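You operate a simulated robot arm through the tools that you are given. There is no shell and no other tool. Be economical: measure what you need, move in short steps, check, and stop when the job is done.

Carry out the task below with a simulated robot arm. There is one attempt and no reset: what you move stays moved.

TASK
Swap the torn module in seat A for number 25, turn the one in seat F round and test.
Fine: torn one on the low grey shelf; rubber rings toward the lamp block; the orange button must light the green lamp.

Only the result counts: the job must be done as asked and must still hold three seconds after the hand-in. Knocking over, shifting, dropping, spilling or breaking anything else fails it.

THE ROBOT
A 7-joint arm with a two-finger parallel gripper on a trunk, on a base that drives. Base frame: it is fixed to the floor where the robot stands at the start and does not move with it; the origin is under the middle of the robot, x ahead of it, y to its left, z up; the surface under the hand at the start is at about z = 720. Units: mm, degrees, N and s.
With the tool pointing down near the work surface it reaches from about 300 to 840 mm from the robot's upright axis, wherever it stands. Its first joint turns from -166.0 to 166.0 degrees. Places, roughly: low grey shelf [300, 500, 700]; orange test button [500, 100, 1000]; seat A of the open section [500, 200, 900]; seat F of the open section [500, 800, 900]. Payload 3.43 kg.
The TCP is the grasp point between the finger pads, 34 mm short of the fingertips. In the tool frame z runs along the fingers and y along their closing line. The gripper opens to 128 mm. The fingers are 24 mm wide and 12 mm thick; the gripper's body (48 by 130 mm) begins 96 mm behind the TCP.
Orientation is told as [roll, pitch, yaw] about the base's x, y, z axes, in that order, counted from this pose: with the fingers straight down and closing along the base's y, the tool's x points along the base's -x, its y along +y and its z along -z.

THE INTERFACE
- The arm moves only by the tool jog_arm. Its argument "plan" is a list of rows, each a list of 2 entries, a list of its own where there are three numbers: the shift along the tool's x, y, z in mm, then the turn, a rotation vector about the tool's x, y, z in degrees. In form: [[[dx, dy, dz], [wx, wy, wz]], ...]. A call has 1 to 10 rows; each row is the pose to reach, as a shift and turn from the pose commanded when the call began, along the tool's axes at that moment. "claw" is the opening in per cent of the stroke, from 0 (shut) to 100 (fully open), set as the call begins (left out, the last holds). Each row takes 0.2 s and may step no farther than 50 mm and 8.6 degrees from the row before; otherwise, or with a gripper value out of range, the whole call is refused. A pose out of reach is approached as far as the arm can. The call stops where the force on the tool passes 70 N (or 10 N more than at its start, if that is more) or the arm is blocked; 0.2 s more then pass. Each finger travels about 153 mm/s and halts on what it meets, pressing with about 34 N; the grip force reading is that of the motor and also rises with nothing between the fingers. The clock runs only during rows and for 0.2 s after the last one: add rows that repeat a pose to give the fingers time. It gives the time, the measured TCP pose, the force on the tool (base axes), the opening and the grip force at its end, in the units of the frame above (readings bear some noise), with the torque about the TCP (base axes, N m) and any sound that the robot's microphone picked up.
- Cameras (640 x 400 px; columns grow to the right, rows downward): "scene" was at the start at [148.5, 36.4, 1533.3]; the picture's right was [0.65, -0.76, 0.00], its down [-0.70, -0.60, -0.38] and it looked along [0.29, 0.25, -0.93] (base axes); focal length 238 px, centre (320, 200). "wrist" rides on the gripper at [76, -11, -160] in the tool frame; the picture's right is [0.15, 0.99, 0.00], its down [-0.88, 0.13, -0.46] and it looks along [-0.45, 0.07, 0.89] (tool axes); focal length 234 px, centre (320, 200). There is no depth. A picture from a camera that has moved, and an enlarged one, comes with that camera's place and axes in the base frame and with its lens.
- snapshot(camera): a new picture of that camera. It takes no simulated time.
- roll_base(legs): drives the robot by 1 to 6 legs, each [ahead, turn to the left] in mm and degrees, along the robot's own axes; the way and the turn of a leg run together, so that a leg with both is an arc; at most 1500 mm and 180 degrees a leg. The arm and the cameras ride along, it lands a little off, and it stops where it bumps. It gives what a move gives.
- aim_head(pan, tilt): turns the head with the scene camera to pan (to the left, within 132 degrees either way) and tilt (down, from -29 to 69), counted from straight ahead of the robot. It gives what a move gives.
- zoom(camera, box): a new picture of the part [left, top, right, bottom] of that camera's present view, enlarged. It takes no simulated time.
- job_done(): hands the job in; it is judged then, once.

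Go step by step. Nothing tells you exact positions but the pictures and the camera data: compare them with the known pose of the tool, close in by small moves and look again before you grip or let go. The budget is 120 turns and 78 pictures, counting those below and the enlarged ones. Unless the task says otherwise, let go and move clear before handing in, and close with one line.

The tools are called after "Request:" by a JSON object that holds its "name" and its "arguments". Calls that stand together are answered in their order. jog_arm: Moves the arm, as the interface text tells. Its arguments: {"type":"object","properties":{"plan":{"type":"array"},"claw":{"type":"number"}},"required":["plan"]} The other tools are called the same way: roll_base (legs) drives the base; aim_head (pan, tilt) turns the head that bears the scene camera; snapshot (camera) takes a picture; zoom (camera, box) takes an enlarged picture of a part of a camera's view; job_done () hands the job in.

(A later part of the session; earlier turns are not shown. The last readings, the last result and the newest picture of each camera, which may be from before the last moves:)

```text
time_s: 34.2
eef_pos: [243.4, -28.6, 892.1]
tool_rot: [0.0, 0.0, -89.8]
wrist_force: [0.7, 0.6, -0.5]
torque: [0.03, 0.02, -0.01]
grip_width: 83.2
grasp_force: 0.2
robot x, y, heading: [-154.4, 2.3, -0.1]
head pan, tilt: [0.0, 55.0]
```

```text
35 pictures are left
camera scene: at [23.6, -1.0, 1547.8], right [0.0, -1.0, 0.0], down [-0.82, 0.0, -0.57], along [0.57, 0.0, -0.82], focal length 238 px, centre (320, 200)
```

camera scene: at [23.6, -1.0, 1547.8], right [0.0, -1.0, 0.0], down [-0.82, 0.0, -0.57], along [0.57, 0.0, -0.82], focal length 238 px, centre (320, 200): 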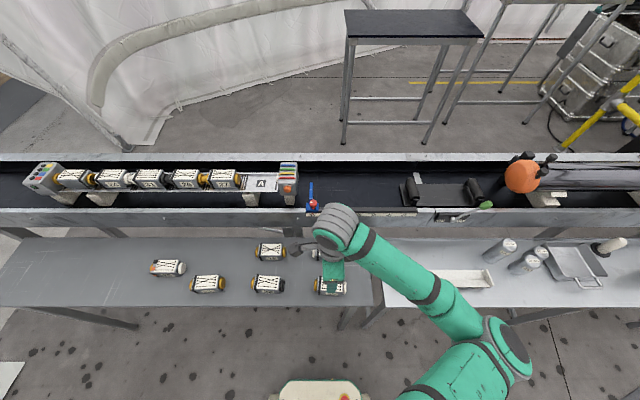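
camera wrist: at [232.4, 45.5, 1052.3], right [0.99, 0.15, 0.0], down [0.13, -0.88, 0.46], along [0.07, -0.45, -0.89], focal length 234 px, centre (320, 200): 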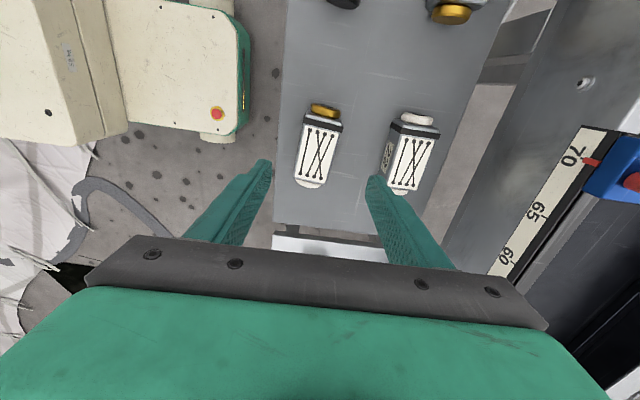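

Request:
{"name": "zoom", "arguments": {"camera": "scene", "box": [300, 240, 360, 300]}}

Request:
{"name": "zoom", "arguments": {"camera": "wrist", "box": [270, 80, 450, 220]}}

```text
6.67 times, centred on (330, 270) of scene
camera zoom: at [23.6, -1.0, 1547.8], right [0.0, -1.0, 0.0], down [-0.82, 0.0, -0.57], along [0.57, 0.0, -0.82], focal length 1590 px, centre (253, -267)
```

zoom: 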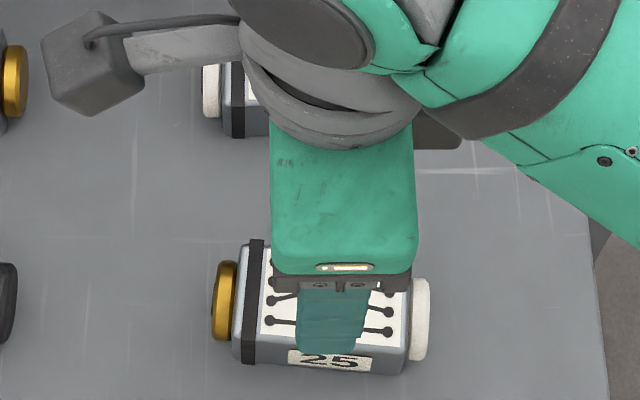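

```text
2.86 times, centred on (360, 150) of wrist
camera zoom: at [232.4, 45.5, 1052.3], right [0.99, 0.15, 0.0], down [0.13, -0.88, 0.46], along [0.07, -0.45, -0.89], focal length 669 px, centre (206, 343)
```

zoom: 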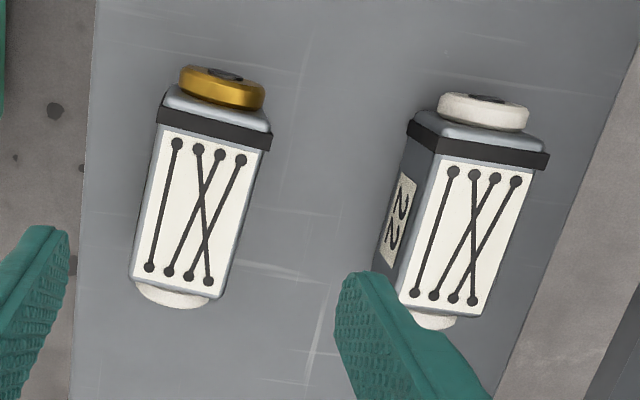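

The label reads 25, turned about 5° clockwise. I align the hand and descend partway, then check.

Request:
{"name": "jog_arm", "arguments": {"plan": [[[-9, -4, 30], [0, 0, 5]], [[-9, -4, 60], [0, 0, 5]], [[-9, -4, 90], [0, 0, 5]]]}}

Request:
{"name": "zoom", "arguments": {"camera": "wrist", "box": [220, 80, 420, 260]}}

```text
time_s: 35.0
eef_pos: [241.9, -38.0, 799.9]
tool_rot: [-0.1, 0.1, -94.8]
wrist_force: [1.0, -1.2, 0.0]
torque: [0.04, 0.0, -0.05]
grip_width: 83.0
grasp_force: 0.1
robot x, y, heading: [-156.0, -1.0, -0.2]
head pan, tilt: [0.0, 55.0]
```

```text
2.22 times, centred on (320, 170) of wrist
camera zoom: at [235.4, 37.4, 961.0], right [1.0, 0.06, 0.0], down [0.06, -0.89, 0.46], along [0.03, -0.45, -0.89], focal length 520 px, centre (320, 267)
```

zoom: 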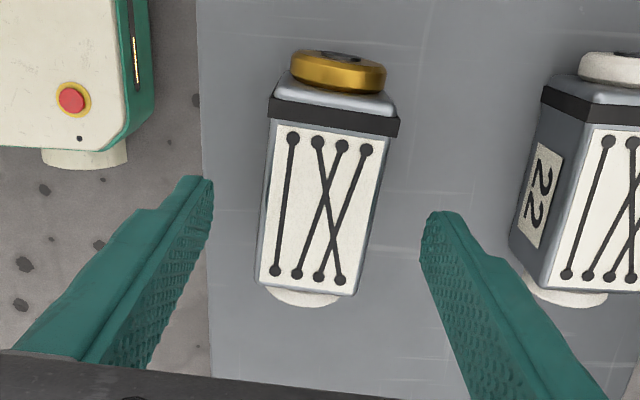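

Request:
{"name": "jog_arm", "arguments": {"plan": [[[5, -2, 15], [0, 0, 0]], [[5, -2, 30], [0, 0, 0]], [[5, -2, 31], [0, 0, 0]]]}}

Request:
{"name": "jog_arm", "arguments": {"plan": [[[0, 0, 0], [0, 0, 0]], [[0, 0, 0], [0, 0, 0]], [[0, 0, 0], [0, 0, 0]]], "claw": 20}}

Request:
{"name": "zoom", "arguments": {"camera": "wrist", "box": [220, 80, 420, 260]}}

```text
time_s: 35.8
eef_pos: [237.4, -33.0, 768.4]
tool_rot: [0.1, 0.1, -94.8]
wrist_force: [0.0, -0.4, -0.6]
torque: [0.0, 0.0, -0.01]
grip_width: 83.2
grasp_force: 0.0
robot x, y, heading: [-150.8, -0.1, 0.0]
head pan, tilt: [0.0, 55.0]
```

```text
time_s: 36.6
eef_pos: [237.1, -31.5, 768.4]
tool_rot: [0.1, 0.1, -94.8]
wrist_force: [-0.6, -0.4, -0.3]
torque: [0.14, 0.01, 0.05]
grip_width: 45.4
grasp_force: 34.1
robot x, y, heading: [-154.3, 2.6, -0.1]
head pan, tilt: [0.0, 55.0]
```

```text
2.22 times, centred on (320, 170) of wrist
camera zoom: at [233.6, 43.7, 929.6], right [1.0, 0.06, 0.0], down [0.06, -0.89, 0.46], along [0.03, -0.45, -0.89], focal length 520 px, centre (320, 267)
```

zoom: 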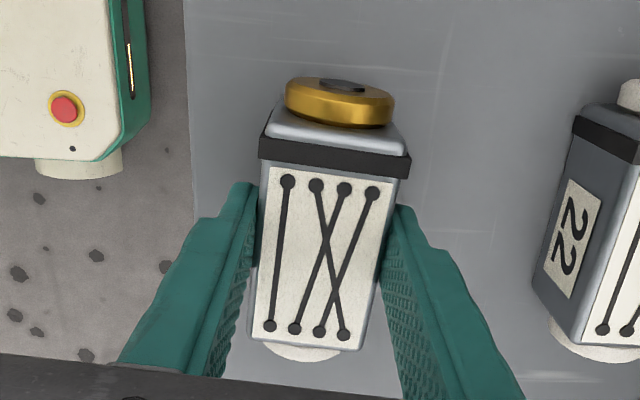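

25 is gripped, sitting ~4.5 mm further toward +y in the hand than 29 was. I lift it and square the yaw to −90.

Request:
{"name": "jog_arm", "arguments": {"plan": [[[0, 0, -10], [0, 0, 0]], [[0, 0, -55], [0, 0, 0]], [[0, 0, -100], [0, 0, 0]], [[0, 0, -140], [0, 0, -5]]]}}

Request:
{"name": "jog_arm", "arguments": {"plan": [[[40, 20, 0], [0, 0, 0]], [[80, 40, -15], [0, 0, 0]], [[115, 60, -40], [0, 0, 0]], [[150, 80, -65], [0, 0, 0]], [[180, 95, -100], [0, 0, 0]], [[210, 110, -135], [0, 0, 0]], [[232, 130, -165], [0, 0, 0]], [[232, 170, -165], [0, 0, 0]], [[232, 215, -165], [0, 0, 0]], [[232, 260, -165], [0, 0, 0]]]}}

```text
time_s: 37.6
eef_pos: [238.0, -33.9, 909.3]
tool_rot: [-0.1, 0.0, -89.8]
wrist_force: [0.3, -0.7, -3.4]
torque: [0.0, 0.04, -0.01]
grip_width: 45.7
grasp_force: 33.6
robot x, y, heading: [-154.7, 0.3, -0.2]
head pan, tilt: [0.0, 55.0]
```

```text
time_s: 39.8
eef_pos: [495.7, 199.7, 1073.7]
tool_rot: [0.0, 0.0, -89.8]
wrist_force: [-0.6, -1.0, -4.2]
torque: [0.01, 0.04, -0.01]
grip_width: 45.7
grasp_force: 33.6
out of reach, approached as far as the arm can: row 5, 6, 7
robot x, y, heading: [-151.7, -1.1, 0.3]
head pan, tilt: [0.0, 55.0]
```

Request:
{"name": "jog_arm", "arguments": {"plan": [[[0, 41, 0], [0, 0, 0.2]], [[0, 41, 40], [0, 0, 0.2]], [[0, 41, 68], [0, 0, 0.2]]]}}

Request:
{"name": "zoom", "arguments": {"camera": "wrist", "box": [220, 60, 420, 260]}}

Request:
{"name": "zoom", "arguments": {"camera": "scene", "box": [220, 140, 310, 210]}}

```text
time_s: 40.6
eef_pos: [536.9, 202.2, 1007.7]
tool_rot: [0.1, 0.0, -89.9]
wrist_force: [0.5, -0.9, -4.3]
torque: [0.04, -0.01, 0.01]
grip_width: 45.7
grasp_force: 33.5
robot x, y, heading: [-157.1, 2.2, 0.1]
head pan, tilt: [0.0, 55.0]
```

```text
2.00 times, centred on (320, 160) of wrist
camera zoom: at [526.2, 277.0, 1168.3], right [0.99, 0.15, 0.0], down [0.13, -0.88, 0.46], along [0.07, -0.45, -0.89], focal length 468 px, centre (320, 280)
```

zoom: 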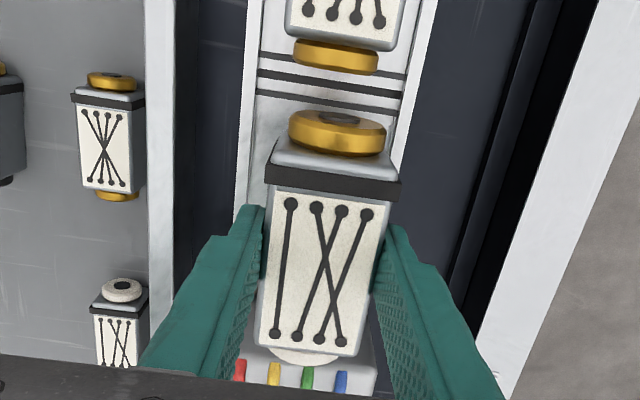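

```text
5.71 times, centred on (265, 175) of scene
camera zoom: at [23.2, -0.9, 1547.8], right [0.0, -1.0, 0.0], down [-0.82, 0.0, -0.57], along [0.57, 0.0, -0.82], focal length 1362 px, centre (634, 343)
```

zoom: 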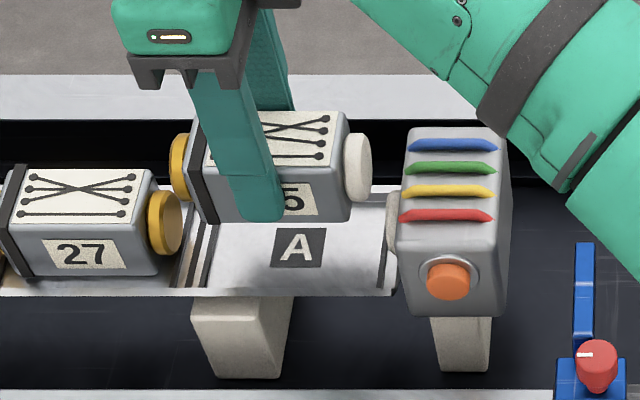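

Request:
{"name": "jog_arm", "arguments": {"plan": [[[-2.5, 0, 12], [0, 0, 0]], [[-2.5, 0, 24], [0, 0, 0]]]}}

Request:
{"name": "zoom", "arguments": {"camera": "scene", "box": [220, 140, 310, 210]}}

```text
time_s: 41.2
eef_pos: [537.9, 198.5, 981.4]
tool_rot: [-0.1, 0.0, -90.0]
wrist_force: [-0.5, 0.1, -3.2]
torque: [-0.02, -0.01, 0.03]
grip_width: 45.5
grasp_force: 33.7
robot x, y, heading: [-153.0, 1.1, -0.4]
head pan, tilt: [0.0, 55.0]
```

```text
5.71 times, centred on (265, 175) of scene
camera zoom: at [23.3, -0.9, 1547.7], right [0.0, -1.0, 0.0], down [-0.82, 0.0, -0.57], along [0.57, 0.0, -0.82], focal length 1362 px, centre (634, 343)
```

zoom: 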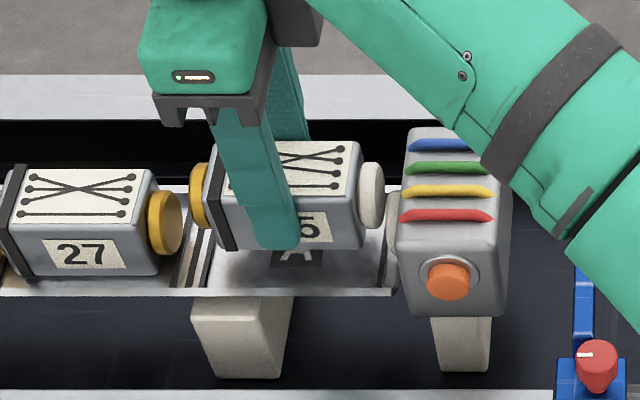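

Request:
{"name": "jog_arm", "arguments": {"plan": [[[1.7, -0.5, 4], [0, 0, 0]], [[1.7, -0.5, 10], [0, 0, 0]]]}}

Request:
{"name": "jog_arm", "arguments": {"plan": [[[0, 0, 4], [0, 0, 0]]]}}

Request:
{"name": "zoom", "arguments": {"camera": "scene", "box": [220, 140, 300, 200]}}

```text
time_s: 41.8
eef_pos: [539.3, 200.1, 972.2]
tool_rot: [-0.1, 0.1, -90.0]
wrist_force: [-0.3, 0.8, -3.9]
torque: [-0.01, 0.0, -0.02]
grip_width: 45.6
grasp_force: 34.3
robot x, y, heading: [-152.1, -3.1, 0.0]
head pan, tilt: [0.0, 55.0]
```

```text
time_s: 42.2
eef_pos: [538.1, 199.8, 967.6]
tool_rot: [-0.1, 0.0, -89.9]
wrist_force: [0.0, 0.1, -4.5]
torque: [0.01, 0.06, -0.03]
grip_width: 45.8
grasp_force: 33.8
robot x, y, heading: [-154.0, -2.7, -0.1]
head pan, tilt: [0.0, 55.0]
```

```text
6.67 times, centred on (260, 170) of scene
camera zoom: at [24.0, -1.0, 1547.7], right [0.0, -1.0, 0.0], down [-0.82, 0.0, -0.57], along [0.57, 0.0, -0.82], focal length 1590 px, centre (720, 400)
```

zoom: 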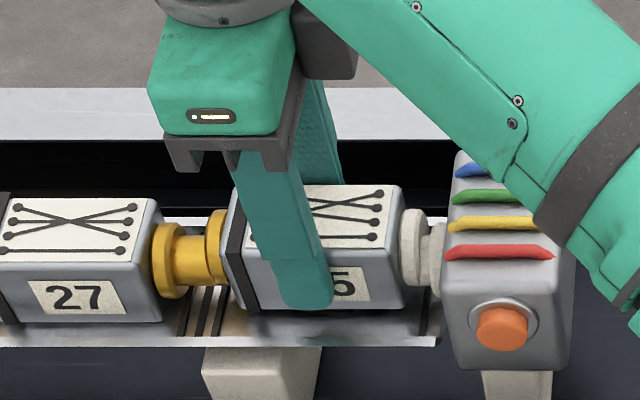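

Request:
{"name": "jog_arm", "arguments": {"plan": [[[0, 0, 3], [0, 0, 0]]]}}

Request:
{"name": "jog_arm", "arguments": {"plan": [[[0, 0, 3], [0, 0, 0]]]}}

```text
time_s: 42.6
eef_pos: [538.6, 199.3, 964.5]
tool_rot: [0.1, 0.0, -90.0]
wrist_force: [0.2, 0.0, -4.5]
torque: [0.01, 0.01, 0.02]
grip_width: 45.7
grasp_force: 34.1
robot x, y, heading: [-153.9, -2.1, -0.3]
head pan, tilt: [0.0, 55.0]
```

```text
time_s: 43.0
eef_pos: [540.2, 198.9, 963.8]
tool_rot: [0.0, 0.0, -89.9]
wrist_force: [-0.6, 0.4, 10.9]
torque: [-0.39, 0.39, -0.08]
grip_width: 45.6
grasp_force: 34.0
robot x, y, heading: [-151.3, 4.8, -0.1]
head pan, tilt: [0.0, 55.0]
```

Contact as expected near z=964. I check the fit before letting go.

Request:
{"name": "zoom", "arguments": {"camera": "scene", "box": [220, 140, 300, 200]}}

Request:
{"name": "zoom", "arguments": {"camera": "wrist", "box": [220, 60, 420, 260]}}

```text
6.67 times, centred on (260, 170) of scene
camera zoom: at [23.1, -1.0, 1547.8], right [0.0, -1.0, 0.0], down [-0.82, 0.0, -0.57], along [0.57, 0.0, -0.82], focal length 1590 px, centre (720, 400)
```

zoom: 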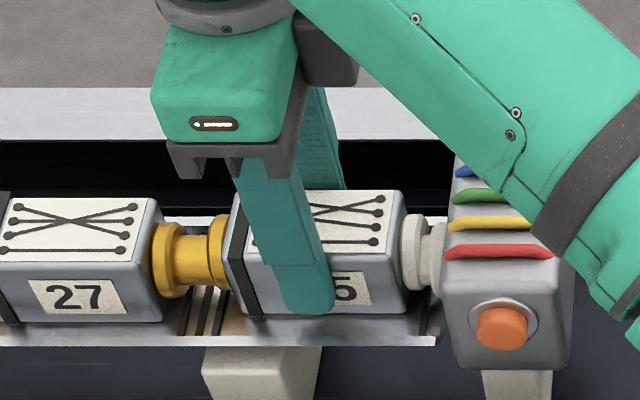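

```text
2.00 times, centred on (320, 160) of wrist
camera zoom: at [527.8, 274.7, 1124.9], right [0.99, 0.15, 0.0], down [0.13, -0.88, 0.46], along [0.07, -0.45, -0.89], focal length 468 px, centre (320, 280)
```

zoom: 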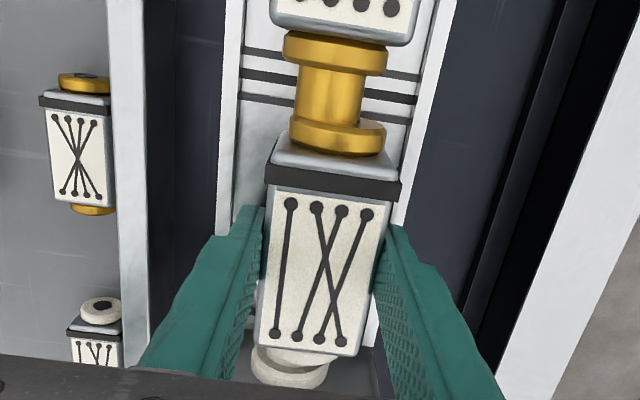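

The module sits ~3.7 mm too far +x and is perched on a lip. I lift 6 mm, shift −x, and lower again.

Request:
{"name": "jog_arm", "arguments": {"plan": [[[0, 0, -7], [0, 0, 0]], [[0.5, -3.7, -7], [0, 0, 0]], [[0.5, -3.7, -3], [0, 0, 0]]]}}

Request:
{"name": "zoom", "arguments": {"camera": "wrist", "box": [220, 60, 420, 260]}}

Request:
{"name": "jog_arm", "arguments": {"plan": [[[0, 0, 3], [0, 0, 0]]]}}

```text
time_s: 43.8
eef_pos: [536.4, 199.8, 964.6]
tool_rot: [0.1, 0.0, -90.0]
wrist_force: [-0.5, 0.1, -3.8]
torque: [0.0, 0.0, 0.02]
grip_width: 45.8
grasp_force: 34.7
robot x, y, heading: [-152.9, -2.1, 0.0]
head pan, tilt: [0.0, 55.0]
```

```text
2.00 times, centred on (320, 160) of wrist
camera zoom: at [525.0, 275.0, 1125.0], right [0.99, 0.15, 0.0], down [0.13, -0.88, 0.46], along [0.07, -0.45, -0.89], focal length 468 px, centre (320, 280)
```

zoom: 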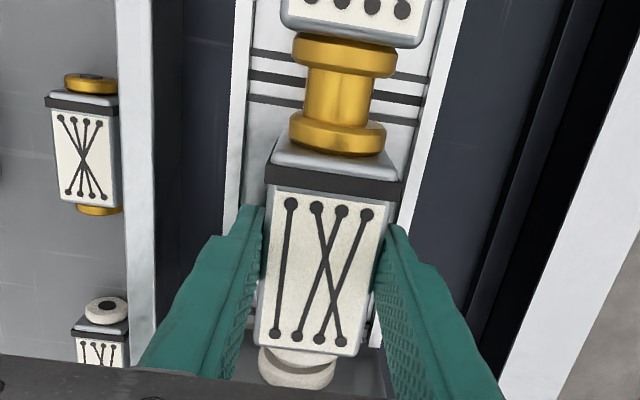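

```text
time_s: 44.2
eef_pos: [535.0, 200.2, 963.7]
tool_rot: [0.2, 0.1, -90.0]
wrist_force: [-2.5, 1.2, 24.5]
torque: [-0.12, 0.42, 0.01]
grip_width: 45.9
grasp_force: 34.1
robot x, y, heading: [-149.8, -2.1, 0.0]
head pan, tilt: [0.0, 55.0]
```

Request:
{"name": "zoom", "arguments": {"camera": "scene", "box": [220, 140, 300, 200]}}

```text
6.67 times, centred on (260, 170) of scene
camera zoom: at [22.6, -1.1, 1547.9], right [0.0, -1.0, 0.0], down [-0.82, 0.0, -0.57], along [0.57, 0.0, -0.82], focal length 1590 px, centre (720, 400)
```

zoom: 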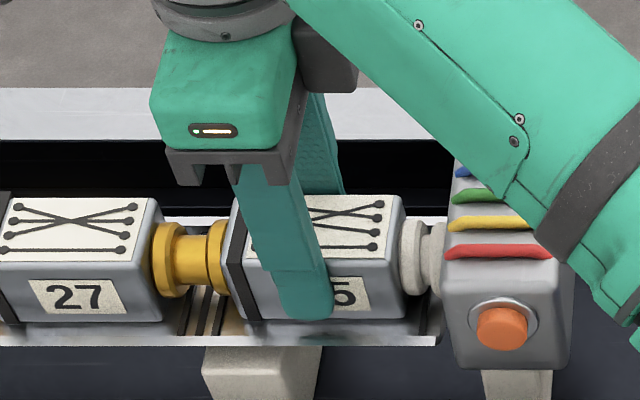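

Nearly right, but still ~2 mm to +x. One more small correction.

Request:
{"name": "jog_arm", "arguments": {"plan": [[[0, 0, -4], [0, 0, 0]], [[1, -2, -4], [0, 0, 0]], [[1, -2, -1], [0, 0, 0]]]}}

Request:
{"name": "jog_arm", "arguments": {"plan": [[[0, 0, 2], [0, 0, 0]]]}}

Request:
{"name": "zoom", "arguments": {"camera": "scene", "box": [220, 140, 300, 200]}}

Request:
{"name": "zoom", "arguments": {"camera": "wrist", "box": [220, 60, 420, 260]}}

```text
time_s: 45.0
eef_pos: [533.0, 200.1, 963.3]
tool_rot: [0.0, 0.1, -90.0]
wrist_force: [-4.9, -1.5, 11.7]
torque: [0.58, 0.06, 0.2]
grip_width: 45.7
grasp_force: 33.6
robot x, y, heading: [-154.1, -1.1, -0.3]
head pan, tilt: [0.0, 55.0]
```

```text
time_s: 45.4
eef_pos: [533.2, 201.5, 962.1]
tool_rot: [0.1, 0.0, -90.0]
wrist_force: [1.1, -1.0, 24.4]
torque: [-0.38, 0.4, 0.07]
grip_width: 45.2
grasp_force: 34.1
robot x, y, heading: [-155.7, 0.0, -0.0]
head pan, tilt: [0.0, 55.0]
```

```text
6.67 times, centred on (260, 170) of scene
camera zoom: at [22.6, -1.0, 1547.8], right [0.0, -1.0, 0.0], down [-0.82, 0.0, -0.57], along [0.57, 0.0, -0.82], focal length 1590 px, centre (720, 400)
```

zoom: 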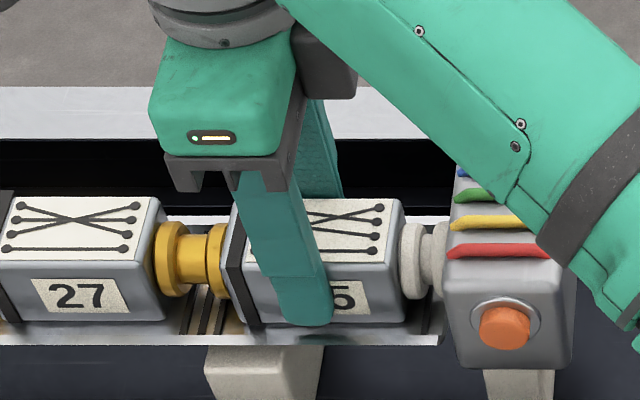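

```text
2.00 times, centred on (320, 160) of wrist
camera zoom: at [521.5, 276.0, 1123.2], right [0.99, 0.15, 0.0], down [0.13, -0.88, 0.46], along [0.07, -0.45, -0.89], focal length 468 px, centre (320, 280)
```

zoom: 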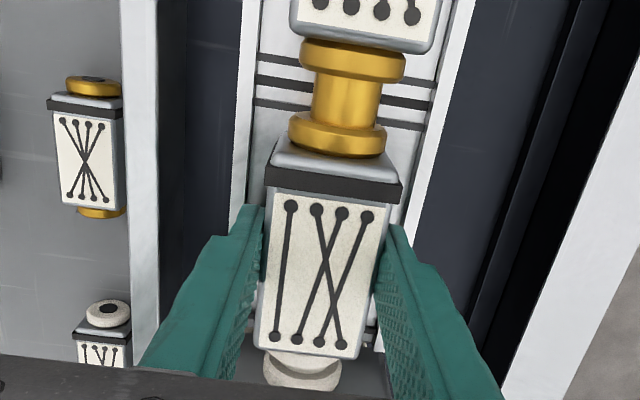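

Now it matches the seated height and line exactly. I release and rise.

Request:
{"name": "jog_arm", "arguments": {"plan": [[[0, 0, -1], [0, 0, 0]], [[0, 0, -1], [0, 0, 0]]], "claw": 50}}

Request:
{"name": "jog_arm", "arguments": {"plan": [[[0, 0, -20], [0, 0, 0]], [[0, 0, -65], [0, 0, 0]], [[0, 0, -110], [0, 0, 0]]]}}

Request:
{"name": "zoom", "arguments": {"camera": "scene", "box": [20, 140, 320, 220]}}

```text
time_s: 46.0
eef_pos: [531.9, 202.1, 962.3]
tool_rot: [0.0, 0.0, -90.0]
wrist_force: [-0.3, -0.3, -0.1]
torque: [0.0, -0.01, -0.01]
grip_width: 64.1
grasp_force: 0.1
robot x, y, heading: [-155.2, -2.3, 0.1]
head pan, tilt: [0.0, 55.0]
```

```text
time_s: 46.8
eef_pos: [533.3, 200.5, 1073.1]
tool_rot: [-0.2, -0.1, -90.0]
wrist_force: [-0.9, 0.6, -0.2]
torque: [0.0, 0.07, -0.01]
grip_width: 63.9
grasp_force: 0.0
robot x, y, heading: [-151.7, -0.6, -0.0]
head pan, tilt: [0.0, 55.0]
```

```text
2.13 times, centred on (170, 180) of scene
camera zoom: at [23.7, -0.8, 1547.7], right [0.0, -1.0, 0.0], down [-0.82, 0.0, -0.57], along [0.57, 0.0, -0.82], focal length 509 px, centre (640, 243)
```

zoom: 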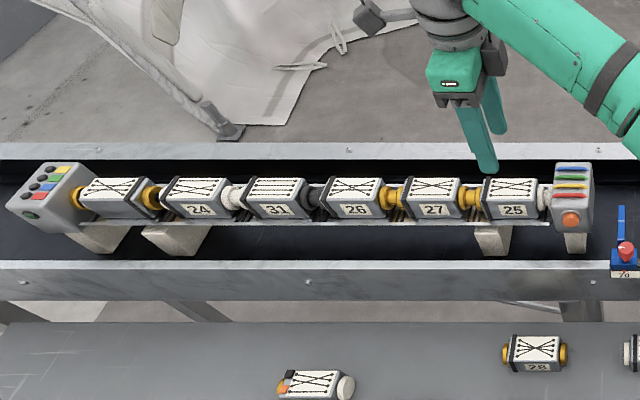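

25 is seated in A. Now seat F is near y≈800, so I raise the hand and drive: turn left 60°, ahead 300.

Request:
{"name": "jog_arm", "arguments": {"plan": [[[0, 0, -40], [0, 0, 0]], [[0, 0, -75], [0, 0, 0]]]}}

Request:
{"name": "roll_base", "arguments": {"legs": [[0, 60], [300, 0]]}}

Request:
{"name": "aim_head", "arguments": {"pan": -15, "tilt": 50}}

Request:
{"name": "snapshot", "arguments": {"camera": "scene"}}

```text
time_s: 47.4
eef_pos: [532.3, 199.4, 1145.9]
tool_rot: [-0.2, 0.0, -90.1]
wrist_force: [0.0, 1.3, -0.5]
torque: [-0.02, 0.02, 0.01]
grip_width: 63.9
grasp_force: 0.2
robot x, y, heading: [-154.4, 1.6, -0.0]
head pan, tilt: [0.0, 55.0]
```

```text
time_s: 52.4
eef_pos: [163.6, 962.0, 1145.6]
tool_rot: [0.0, 0.0, -29.4]
wrist_force: [0.5, 0.3, 0.5]
torque: [-0.07, 0.04, 0.02]
grip_width: 63.8
grasp_force: 0.1
robot x, y, heading: [0.9, 268.1, 60.7]
head pan, tilt: [0.0, 55.0]
```

```text
time_s: 53.2
eef_pos: [162.7, 962.1, 1145.8]
tool_rot: [-0.1, 0.0, -29.5]
wrist_force: [0.7, -0.4, 0.4]
torque: [-0.01, -0.03, 0.03]
grip_width: 63.9
grasp_force: 0.1
robot x, y, heading: [-4.5, 264.7, 60.7]
head pan, tilt: [-15.0, 50.0]
```

```text
19 pictures are left
camera scene: at [102.7, 412.4, 1554.2], right [0.72, -0.7, 0.0], down [-0.54, -0.55, -0.64], along [0.45, 0.46, -0.77], focal length 238 px, centre (320, 200)
```

scene: 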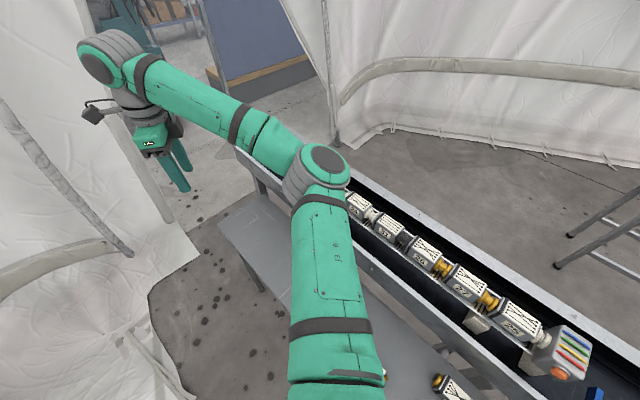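

The base landed at (0,266), heading 60.7°. I bring the hand toward F while turning it to yaw +90 (in two calls).

Request:
{"name": "jog_arm", "arguments": {"plan": [[[-29, 3, 0], [0, 0, -8.5]], [[-58, 6, 0], [0, 0, -17]], [[-87, 9, 0], [0, 0, -25.5]], [[-116, 12, 0], [0, 0, -34]], [[-145, 15, 0], [0, 0, -42.5]], [[-174, 18, 0], [0, 0, -51]], [[-203, 20, 0], [0, 0, -59.5]]]}}

```text
time_s: 54.8
eef_pos: [350.1, 878.4, 1146.8]
tool_rot: [0.1, -0.1, 30.1]
wrist_force: [-0.1, -0.1, -0.2]
torque: [-0.02, -0.05, 0.0]
grip_width: 64.1
grasp_force: 0.1
robot x, y, heading: [-2.5, 266.8, 60.8]
head pan, tilt: [-15.0, 50.0]
```

Request:
{"name": "jog_arm", "arguments": {"plan": [[[-15, -20, 0], [0, 0, -7.5]], [[-30, -40, 0], [0, 0, -15]], [[-45, -60, 0], [0, 0, -22.5]], [[-60, -80, 0], [0, 0, -30]], [[-75, -100, 0], [0, 0, -37.5]], [[-90, -120, 0], [0, 0, -45]], [[-105, -140, 0], [0, 0, -52.5]], [[-120, -160, 0], [0, 0, -60]]]}}

Request:
{"name": "snapshot", "arguments": {"camera": "wrist"}}

```text
time_s: 56.6
eef_pos: [533.2, 800.4, 1144.8]
tool_rot: [-0.1, 0.0, 90.1]
wrist_force: [0.6, 0.5, -0.5]
torque: [0.01, -0.04, -0.04]
grip_width: 64.5
grasp_force: 0.1
robot x, y, heading: [-0.6, 266.8, 60.5]
head pan, tilt: [-15.0, 50.0]
```

```text
18 pictures are left
camera wrist: at [545.1, 724.6, 1305.9], right [-0.99, -0.15, 0.0], down [-0.13, 0.88, 0.46], along [-0.07, 0.45, -0.89], focal length 234 px, centre (320, 200)
```

wrist: 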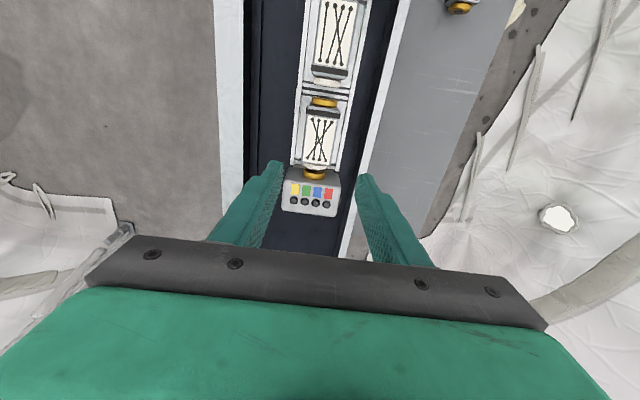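

Seat F module is around (531,794). I descend to z≈1010 and look closely.

Request:
{"name": "jog_arm", "arguments": {"plan": [[[5, 0, 45], [0, 0, 0]], [[5, 0, 90], [0, 0, 0]], [[5, 0, 135], [0, 0, 0]]]}}

Request:
{"name": "zoom", "arguments": {"camera": "wrist", "box": [220, 40, 420, 240]}}

```text
time_s: 57.4
eef_pos: [531.2, 798.1, 1008.5]
tool_rot: [-0.1, 0.0, 90.0]
wrist_force: [-0.3, -0.1, 0.0]
torque: [0.04, 0.03, 0.02]
grip_width: 63.9
grasp_force: 0.1
robot x, y, heading: [-5.7, 265.2, 60.7]
head pan, tilt: [-15.0, 50.0]
```

```text
2.00 times, centred on (320, 140) of wrist
camera zoom: at [542.7, 721.9, 1170.0], right [-0.99, -0.15, 0.0], down [-0.13, 0.88, 0.46], along [-0.07, 0.45, -0.89], focal length 468 px, centre (320, 320)
```

zoom: 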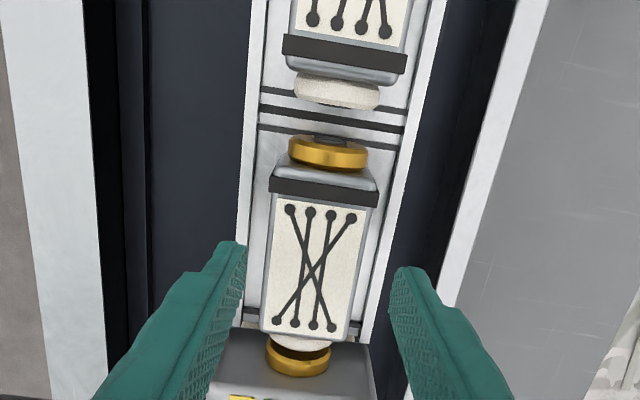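

F carries yellow/ring toward −y and white toward the lamps – clearly the wrong way round. I descend to grip height and close on it.

Request:
{"name": "jog_arm", "arguments": {"plan": [[[-1.6, -1, 20], [0, 0, 0]], [[-1.6, -1, 44], [0, 0, 0]], [[-1.6, -1, 44], [0, 0, 0]]], "claw": 52}}

Request:
{"name": "zoom", "arguments": {"camera": "wrist", "box": [220, 60, 420, 260]}}

```text
time_s: 58.2
eef_pos: [532.7, 798.3, 967.3]
tool_rot: [0.0, 0.0, 89.9]
wrist_force: [-0.1, -0.9, -0.3]
torque: [-0.02, 0.0, 0.0]
grip_width: 66.8
grasp_force: 0.1
robot x, y, heading: [-5.6, 264.9, 60.5]
head pan, tilt: [-15.0, 50.0]
```

```text
2.00 times, centred on (320, 160) of wrist
camera zoom: at [544.6, 722.1, 1127.5], right [-0.99, -0.15, 0.0], down [-0.13, 0.88, 0.46], along [-0.07, 0.45, -0.89], focal length 468 px, centre (320, 280)
```

zoom: 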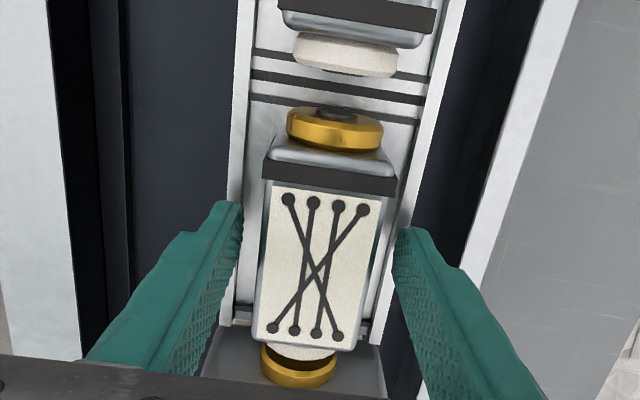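

Request:
{"name": "jog_arm", "arguments": {"plan": [[[0, 0, 2.5], [0, 0, 0]]]}}

Request:
{"name": "jog_arm", "arguments": {"plan": [[[0, 0, 0], [0, 0, 0]], [[0, 0, 0], [0, 0, 0]], [[0, 0, 0], [0, 0, 0]]], "claw": 20}}

Request:
{"name": "jog_arm", "arguments": {"plan": [[[0, 0, -5], [0, 0, 0]], [[0, 0, -25], [0, 0, 0]], [[0, 0, -60], [0, 0, 0]], [[0, 0, -100], [0, 0, 0]]]}}

```text
time_s: 58.6
eef_pos: [532.8, 797.8, 964.1]
tool_rot: [-0.1, 0.0, 90.0]
wrist_force: [-0.9, -0.1, -0.7]
torque: [0.03, 0.01, 0.02]
grip_width: 66.6
grasp_force: 0.0
robot x, y, heading: [-7.0, 266.9, 60.7]
head pan, tilt: [-15.0, 50.0]
```

```text
time_s: 59.4
eef_pos: [532.1, 798.7, 964.6]
tool_rot: [-0.1, 0.0, 90.1]
wrist_force: [1.9, -0.1, 0.7]
torque: [0.09, 0.03, -0.02]
grip_width: 45.8
grasp_force: 33.3
robot x, y, heading: [-2.0, 265.3, 60.6]
head pan, tilt: [-15.0, 50.0]
```

```text
time_s: 60.4
eef_pos: [534.4, 796.3, 1063.9]
tool_rot: [-0.1, 0.1, 90.0]
wrist_force: [0.5, 0.3, -4.9]
torque: [0.0, 0.04, 0.0]
grip_width: 45.6
grasp_force: 34.1
robot x, y, heading: [0.1, 267.4, 61.1]
head pan, tilt: [-15.0, 50.0]
```

F's module is up. I rotate it in place by 180° (yaw +90 → −90).

Request:
{"name": "jog_arm", "arguments": {"plan": [[[0, 0, 0], [0, 0, 8.5]], [[0, 0, 0], [0, 0, 17]], [[0, 0, 0], [0, 0, 25.5]], [[0, 0, 0], [0, 0, 34]], [[0, 0, 0], [0, 0, 42.5]], [[0, 0, 0], [0, 0, 51]], [[0, 0, 0], [0, 0, 59.5]], [[0, 0, 0], [0, 0, 68]], [[0, 0, 0], [0, 0, 76.5]], [[0, 0, 0], [0, 0, 85]]]}}

Request:
{"name": "jog_arm", "arguments": {"plan": [[[0, 0, 0], [0, 0, 8.5]], [[0, 0, 0], [0, 0, 17]], [[0, 0, 0], [0, 0, 25.5]], [[0, 0, 0], [0, 0, 34]], [[0, 0, 0], [0, 0, 42.5]], [[0, 0, 0], [0, 0, 51]], [[0, 0, 0], [0, 0, 59.5]], [[0, 0, 0], [0, 0, 68]], [[0, 0, 0], [0, 0, 76.5]], [[0, 0, 0], [0, 0, 85]]]}}

Request:
{"name": "jog_arm", "arguments": {"plan": [[[0, 0, 0], [0, 0, 5]], [[0, 0, 0], [0, 0, 10]], [[0, 0, 0], [0, 0, 10]]]}}

```text
time_s: 62.6
eef_pos: [534.8, 798.0, 1062.5]
tool_rot: [0.0, 0.0, 4.9]
wrist_force: [-0.1, 0.0, -4.1]
torque: [0.02, 0.01, -0.02]
grip_width: 45.7
grasp_force: 34.2
robot x, y, heading: [-4.6, 265.2, 60.7]
head pan, tilt: [-15.0, 50.0]
```

```text
time_s: 64.8
eef_pos: [533.5, 798.1, 1064.4]
tool_rot: [0.1, 0.0, -80.2]
wrist_force: [-0.4, 0.0, -4.2]
torque: [0.02, 0.02, 0.02]
grip_width: 45.8
grasp_force: 34.2
robot x, y, heading: [-5.0, 264.9, 60.3]
head pan, tilt: [-15.0, 50.0]
```

```text
time_s: 65.6
eef_pos: [533.0, 798.9, 1064.5]
tool_rot: [0.0, 0.1, -90.0]
wrist_force: [0.1, -0.3, -4.7]
torque: [0.04, -0.01, 0.0]
grip_width: 45.8
grasp_force: 34.0
robot x, y, heading: [-2.2, 266.3, 60.5]
head pan, tilt: [-15.0, 50.0]
```

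Turned fully and reachable. I lower to about 18 mm above the seat, shifted +2 in y, and look.

Request:
{"name": "jog_arm", "arguments": {"plan": [[[2, 0, 40], [0, 0, 0]], [[2, 0, 82], [0, 0, 0]]]}}

Request:
{"name": "zoom", "arguments": {"camera": "wrist", "box": [220, 60, 420, 260]}}

Request:
{"name": "snapshot", "arguments": {"camera": "scene"}}

```text
time_s: 66.2
eef_pos: [537.6, 801.2, 982.2]
tool_rot: [0.0, -0.1, -90.0]
wrist_force: [-0.2, -0.5, -4.4]
torque: [0.03, 0.0, 0.01]
grip_width: 45.6
grasp_force: 34.0
robot x, y, heading: [-1.8, 268.3, 60.7]
head pan, tilt: [-15.0, 50.0]
```

```text
2.00 times, centred on (320, 160) of wrist
camera zoom: at [525.9, 875.7, 1143.9], right [0.99, 0.15, 0.0], down [0.13, -0.88, 0.46], along [0.07, -0.45, -0.89], focal length 468 px, centre (320, 280)
```

zoom: 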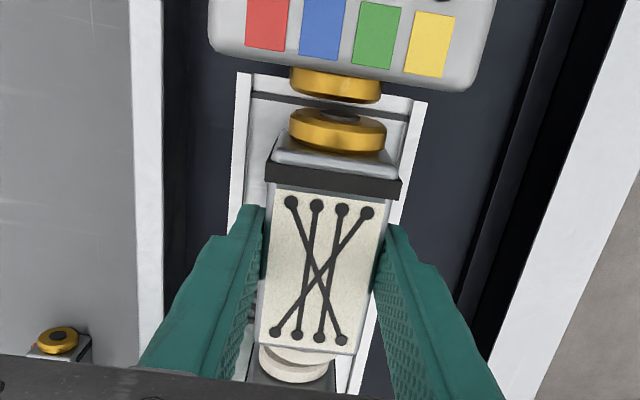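

```text
14 pictures are left
camera scene: at [102.8, 412.1, 1554.3], right [0.71, -0.7, 0.0], down [-0.54, -0.55, -0.64], along [0.45, 0.46, -0.77], focal length 238 px, centre (320, 200)
```

scene: 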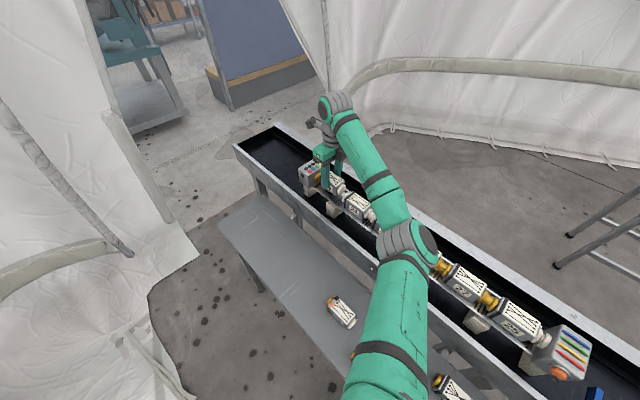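

It is ~4 mm too far +x; I correct that and lower step by step.

Request:
{"name": "jog_arm", "arguments": {"plan": [[[0.3, -4, 0], [0, 0, 0]], [[0.3, -4, 10], [0, 0, 0]], [[0.3, -4, 14], [0, 0, 0]]]}}

Request:
{"name": "zoom", "arguments": {"camera": "wrist", "box": [220, 60, 420, 260]}}

```text
time_s: 67.0
eef_pos: [531.1, 798.6, 969.4]
tool_rot: [0.0, 0.0, -90.0]
wrist_force: [0.7, -0.8, -3.7]
torque: [0.0, 0.0, 0.02]
grip_width: 45.8
grasp_force: 33.6
robot x, y, heading: [-5.5, 265.4, 60.7]
head pan, tilt: [-15.0, 50.0]
```

```text
2.00 times, centred on (320, 160) of wrist
camera zoom: at [519.6, 875.5, 1130.0], right [0.99, 0.15, 0.0], down [0.13, -0.88, 0.46], along [0.07, -0.45, -0.89], focal length 468 px, centre (320, 280)
```

zoom: 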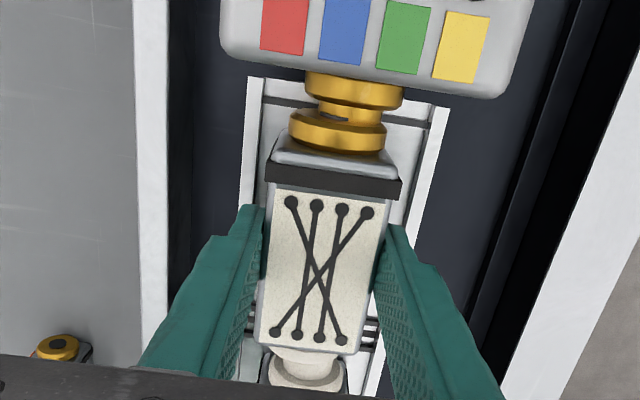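

Request:
{"name": "jog_arm", "arguments": {"plan": [[[0, 2.5, 0], [0, 0, 0]], [[0, 2.5, 3], [0, 0, 0]]]}}

Request:
{"name": "jog_arm", "arguments": {"plan": [[[0, 0, 2.5], [0, 0, 0]]]}}

Request:
{"name": "zoom", "arguments": {"camera": "wrist", "box": [220, 60, 420, 260]}}

Request:
{"name": "zoom", "arguments": {"camera": "scene", "box": [285, 140, 395, 240]}}

```text
time_s: 67.6
eef_pos: [532.6, 799.6, 965.2]
tool_rot: [0.0, 0.1, -90.1]
wrist_force: [0.0, 0.0, -3.7]
torque: [0.01, -0.01, 0.01]
grip_width: 45.7
grasp_force: 34.4
robot x, y, heading: [0.5, 268.2, 60.8]
head pan, tilt: [-15.0, 50.0]
```

```text
time_s: 68.0
eef_pos: [532.4, 799.3, 963.4]
tool_rot: [0.0, 0.1, -90.1]
wrist_force: [0.7, -0.1, 11.2]
torque: [-0.63, 0.26, 0.02]
grip_width: 45.8
grasp_force: 33.6
robot x, y, heading: [-1.5, 269.4, 60.6]
head pan, tilt: [-15.0, 50.0]
```

```text
2.00 times, centred on (320, 160) of wrist
camera zoom: at [521.6, 875.0, 1125.1], right [0.99, 0.15, 0.0], down [0.13, -0.88, 0.45], along [0.07, -0.45, -0.89], focal length 468 px, centre (320, 280)
```

zoom: 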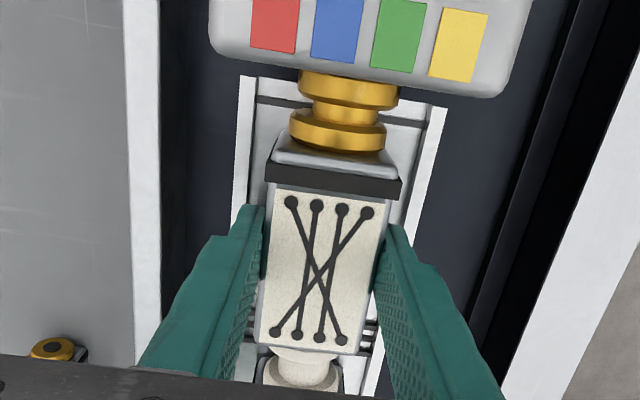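

```text
4.00 times, centred on (340, 190) of scene
camera zoom: at [102.7, 412.1, 1554.3], right [0.71, -0.7, 0.0], down [-0.54, -0.55, -0.64], along [0.45, 0.46, -0.77], focal length 954 px, centre (240, 240)
```

zoom: 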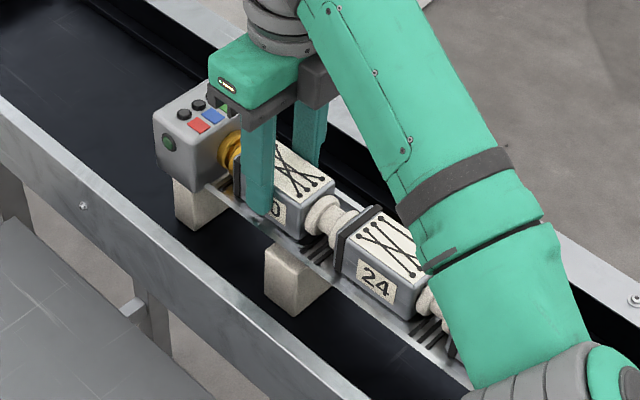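

Request:
{"name": "jog_arm", "arguments": {"plan": [[[0, 1, 0], [0, 0, 0]], [[0, 1, 1.5], [0, 0, 0]]]}}

```text
time_s: 68.6
eef_pos: [532.3, 800.6, 961.7]
tool_rot: [0.1, 0.0, -89.9]
wrist_force: [-4.1, -0.7, 19.9]
torque: [0.1, 0.1, 0.04]
grip_width: 46.0
grasp_force: 33.4
robot x, y, heading: [-3.9, 267.1, 60.7]
head pan, tilt: [-15.0, 50.0]
```

Stiff contact at z≈962, same as seat A. I release, rise, and look at the row.

Request:
{"name": "jog_arm", "arguments": {"plan": [[[0, 0, -1], [0, 0, 0]], [[0, 0, -1], [0, 0, 0]]], "claw": 50}}

Request:
{"name": "jog_arm", "arguments": {"plan": [[[0, 0, -20], [0, 0, 0]], [[0, 0, -65], [0, 0, 0]], [[0, 0, -110], [0, 0, 0]], [[0, 0, -150], [0, 0, 0]]]}}

Request:
{"name": "zoom", "arguments": {"camera": "scene", "box": [285, 140, 395, 240]}}

```text
time_s: 69.2
eef_pos: [532.6, 799.1, 963.0]
tool_rot: [0.0, 0.0, -90.0]
wrist_force: [0.7, -0.2, 0.9]
torque: [-0.01, 0.0, 0.02]
grip_width: 64.2
grasp_force: 0.1
robot x, y, heading: [-0.3, 265.8, 60.8]
head pan, tilt: [-15.0, 50.0]
```

```text
time_s: 70.2
eef_pos: [534.8, 799.5, 1112.5]
tool_rot: [-0.1, -0.2, -90.0]
wrist_force: [-0.5, 0.4, 0.7]
torque: [0.01, 0.01, -0.02]
grip_width: 64.5
grasp_force: 0.0
robot x, y, heading: [-4.4, 268.7, 60.7]
head pan, tilt: [-15.0, 50.0]
```

```text
4.00 times, centred on (340, 190) of scene
camera zoom: at [103.1, 412.4, 1554.2], right [0.72, -0.7, 0.0], down [-0.54, -0.55, -0.64], along [0.45, 0.46, -0.77], focal length 954 px, centre (240, 240)
```

zoom: 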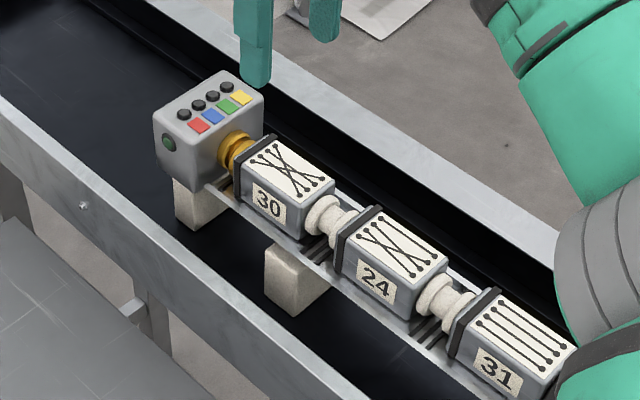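

The chain is coupled at every joint and all rings point to the lamps. Next the orange button: around (478,102,950), facing −x. I bring the closed hand there at yaw 0.

Request:
{"name": "jog_arm", "arguments": {"plan": [[[-46, -14, 0], [0, 0, -8.5]], [[-92, -28, 0], [0, 0, -17]], [[-138, -42, 0], [0, 0, -25.5]], [[-184, -56, 0], [0, 0, -34]], [[-230, -70, 0], [0, 0, -42.5]], [[-276, -84, 0], [0, 0, -51]], [[-322, -98, 0], [0, 0, -59.5]], [[-368, -112, 0], [0, 0, -68]], [[-414, -126, 0], [0, 0, -76.5]], [[-460, -135, 0], [0, 0, -85]]], "claw": 0}}

```text
time_s: 72.4
eef_pos: [396.9, 341.4, 1110.8]
tool_rot: [0.0, 0.0, -4.8]
wrist_force: [0.2, 0.4, -0.1]
torque: [-0.05, 0.03, 0.0]
grip_width: 0.0
grasp_force: 32.6
robot x, y, heading: [-5.2, 267.6, 60.9]
head pan, tilt: [-15.0, 50.0]
```

Request:
{"name": "jog_arm", "arguments": {"plan": [[[-4.6, -47.6, 0], [0, 0, -4.8]], [[-9.2, -95.2, 0], [0, 0, -4.8]], [[-13.8, -142.8, 0], [0, 0, -4.8]], [[-18.4, -190.4, 0], [0, 0, -4.8]], [[-23, -238, 0], [0, 0, -4.8]], [[-23, -238, 40], [0, 0, -4.8]], [[-23, -238, 80], [0, 0, -4.8]]]}}

Request:
{"name": "aim_head", "arguments": {"pan": -75, "tilt": 50}}

Request:
{"name": "snapshot", "arguments": {"camera": "wrist"}}

Request:
{"name": "snapshot", "arguments": {"camera": "scene"}}

```text
time_s: 74.0
eef_pos: [398.4, 100.8, 1031.5]
tool_rot: [0.0, -0.1, -0.1]
wrist_force: [-0.1, 0.3, -0.4]
torque: [0.0, 0.03, 0.01]
grip_width: 0.0
grasp_force: 32.7
robot x, y, heading: [0.1, 267.7, 60.5]
head pan, tilt: [-15.0, 50.0]
```

```text
time_s: 75.3
eef_pos: [397.5, 101.1, 1031.9]
tool_rot: [0.0, -0.1, -0.2]
wrist_force: [0.6, -0.2, 0.8]
torque: [-0.04, 0.03, 0.05]
grip_width: 0.1
grasp_force: 33.1
robot x, y, heading: [-1.2, 269.9, 60.7]
head pan, tilt: [-75.0, 50.0]
```

```text
9 pictures are left
camera wrist: at [322.5, 89.9, 1192.4], right [-0.14, 0.99, 0.0], down [0.88, 0.13, 0.46], along [0.45, 0.07, -0.89], focal length 234 px, centre (320, 200)
```

wrist: 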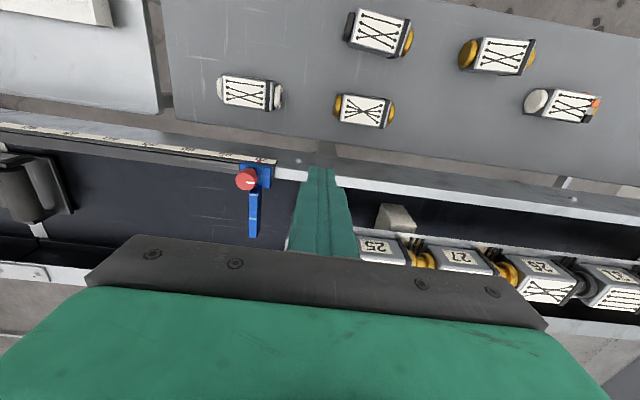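

```text
8 pictures are left
camera scene: at [123.5, 337.9, 1554.3], right [-0.25, -0.97, 0.0], down [-0.74, 0.19, -0.64], along [0.62, -0.16, -0.77], focal length 238 px, centre (320, 200)
```

scene: 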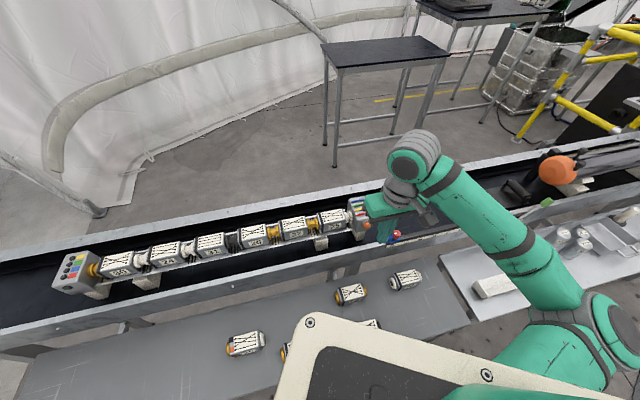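

Request:
{"name": "zoom", "arguments": {"camera": "scene", "box": [300, 170, 440, 260]}}

```text
4.44 times, centred on (370, 215) of scene
camera zoom: at [123.5, 337.9, 1554.3], right [-0.25, -0.97, 0.0], down [-0.74, 0.19, -0.64], along [0.62, -0.16, -0.77], focal length 1060 px, centre (98, 133)
```

zoom: 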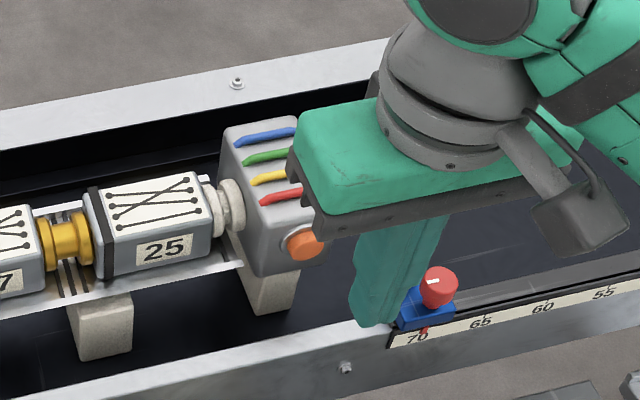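

Button confirmed at about (481,101,950); the lever knob at y≈23 stays clear. I lower to tip z≈934 and approach in +x.

Request:
{"name": "jog_arm", "arguments": {"plan": [[[0, 0, 32], [0, 0, 0]], [[0, 0, 64], [0, 0, 0]], [[-25, 0, 64], [0, 0, 0]], [[-45, 0, 64], [0, 0, 0]]]}}

Request:
{"name": "zoom", "arguments": {"camera": "scene", "box": [300, 170, 440, 260]}}

```text
time_s: 76.3
eef_pos: [443.8, 101.6, 967.8]
tool_rot: [0.0, 0.1, -0.2]
wrist_force: [0.0, -0.4, 0.6]
torque: [0.01, -0.01, 0.05]
grip_width: 0.0
grasp_force: 33.0
robot x, y, heading: [-1.6, 267.6, 60.4]
head pan, tilt: [-75.0, 50.0]
```

```text
4.44 times, centred on (370, 215) of scene
camera zoom: at [123.4, 337.9, 1554.3], right [-0.25, -0.97, 0.0], down [-0.74, 0.19, -0.64], along [0.62, -0.16, -0.77], focal length 1060 px, centre (98, 133)
```

zoom: 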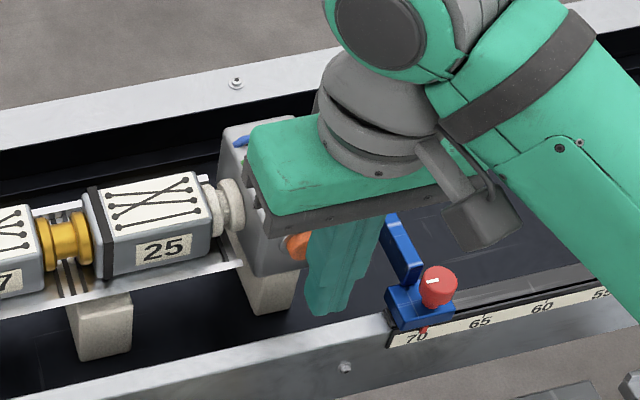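

Request:
{"name": "jog_arm", "arguments": {"plan": [[[-6, 0, 0], [0, 0, 0]], [[-11, 0, 0], [0, 0, 0]]]}}

Request:
{"name": "jog_arm", "arguments": {"plan": [[[-4, 0, 0], [0, 0, 0]]]}}

Request:
{"name": "jog_arm", "arguments": {"plan": [[[-4, 0, 0], [0, 0, 0]]]}}

```text
time_s: 76.9
eef_pos: [457.0, 100.2, 967.8]
tool_rot: [0.0, -0.1, -0.2]
wrist_force: [0.1, 0.2, 0.4]
torque: [0.04, 0.01, 0.01]
grip_width: 0.0
grasp_force: 33.5
robot x, y, heading: [-1.8, 271.4, 60.4]
head pan, tilt: [-75.0, 50.0]
```

```text
time_s: 77.3
eef_pos: [458.7, 100.4, 968.0]
tool_rot: [0.1, 0.0, -0.1]
wrist_force: [-0.6, -0.1, 0.8]
torque: [0.02, 0.0, 0.03]
grip_width: 0.3
grasp_force: 32.6
robot x, y, heading: [-0.9, 265.6, 60.6]
head pan, tilt: [-75.0, 50.0]
```

```text
time_s: 77.7
eef_pos: [465.0, 99.4, 968.2]
tool_rot: [0.0, 0.0, -0.2]
wrist_force: [-0.2, 0.6, -0.2]
torque: [0.0, 0.03, -0.01]
grip_width: 0.2
grasp_force: 32.5
robot x, y, heading: [-3.2, 267.1, 60.8]
head pan, tilt: [-75.0, 50.0]
```

Request:
{"name": "jog_arm", "arguments": {"plan": [[[-3, 0, 0], [0, 0, 0]]]}}

Request:
{"name": "jog_arm", "arguments": {"plan": [[[-3, 0, 0], [0, 0, 0]]]}}

Request:
{"name": "jog_arm", "arguments": {"plan": [[[-2, 0, 0], [0, 0, 0]]]}}

```text
time_s: 78.1
eef_pos: [467.3, 99.7, 968.7]
tool_rot: [0.0, 0.0, -0.1]
wrist_force: [-2.6, -1.0, -0.8]
torque: [-0.06, 0.07, 0.03]
grip_width: 0.1
grasp_force: 33.1
robot x, y, heading: [-3.1, 267.4, 60.5]
head pan, tilt: [-75.0, 50.0]
```

```text
time_s: 78.5
eef_pos: [468.7, 100.1, 968.4]
tool_rot: [0.0, 0.0, -0.1]
wrist_force: [-7.0, 0.3, -2.5]
torque: [0.0, 0.2, -0.01]
grip_width: 0.0
grasp_force: 33.0
robot x, y, heading: [-1.0, 271.1, 60.9]
head pan, tilt: [-75.0, 50.0]
```

```text
time_s: 78.9
eef_pos: [471.5, 99.5, 968.7]
tool_rot: [-0.1, 0.1, -0.1]
wrist_force: [-17.1, 2.9, -4.2]
torque: [0.03, 0.34, 0.06]
grip_width: 0.0
grasp_force: 33.3
robot x, y, heading: [-0.9, 268.8, 60.8]
head pan, tilt: [-75.0, 50.0]
```

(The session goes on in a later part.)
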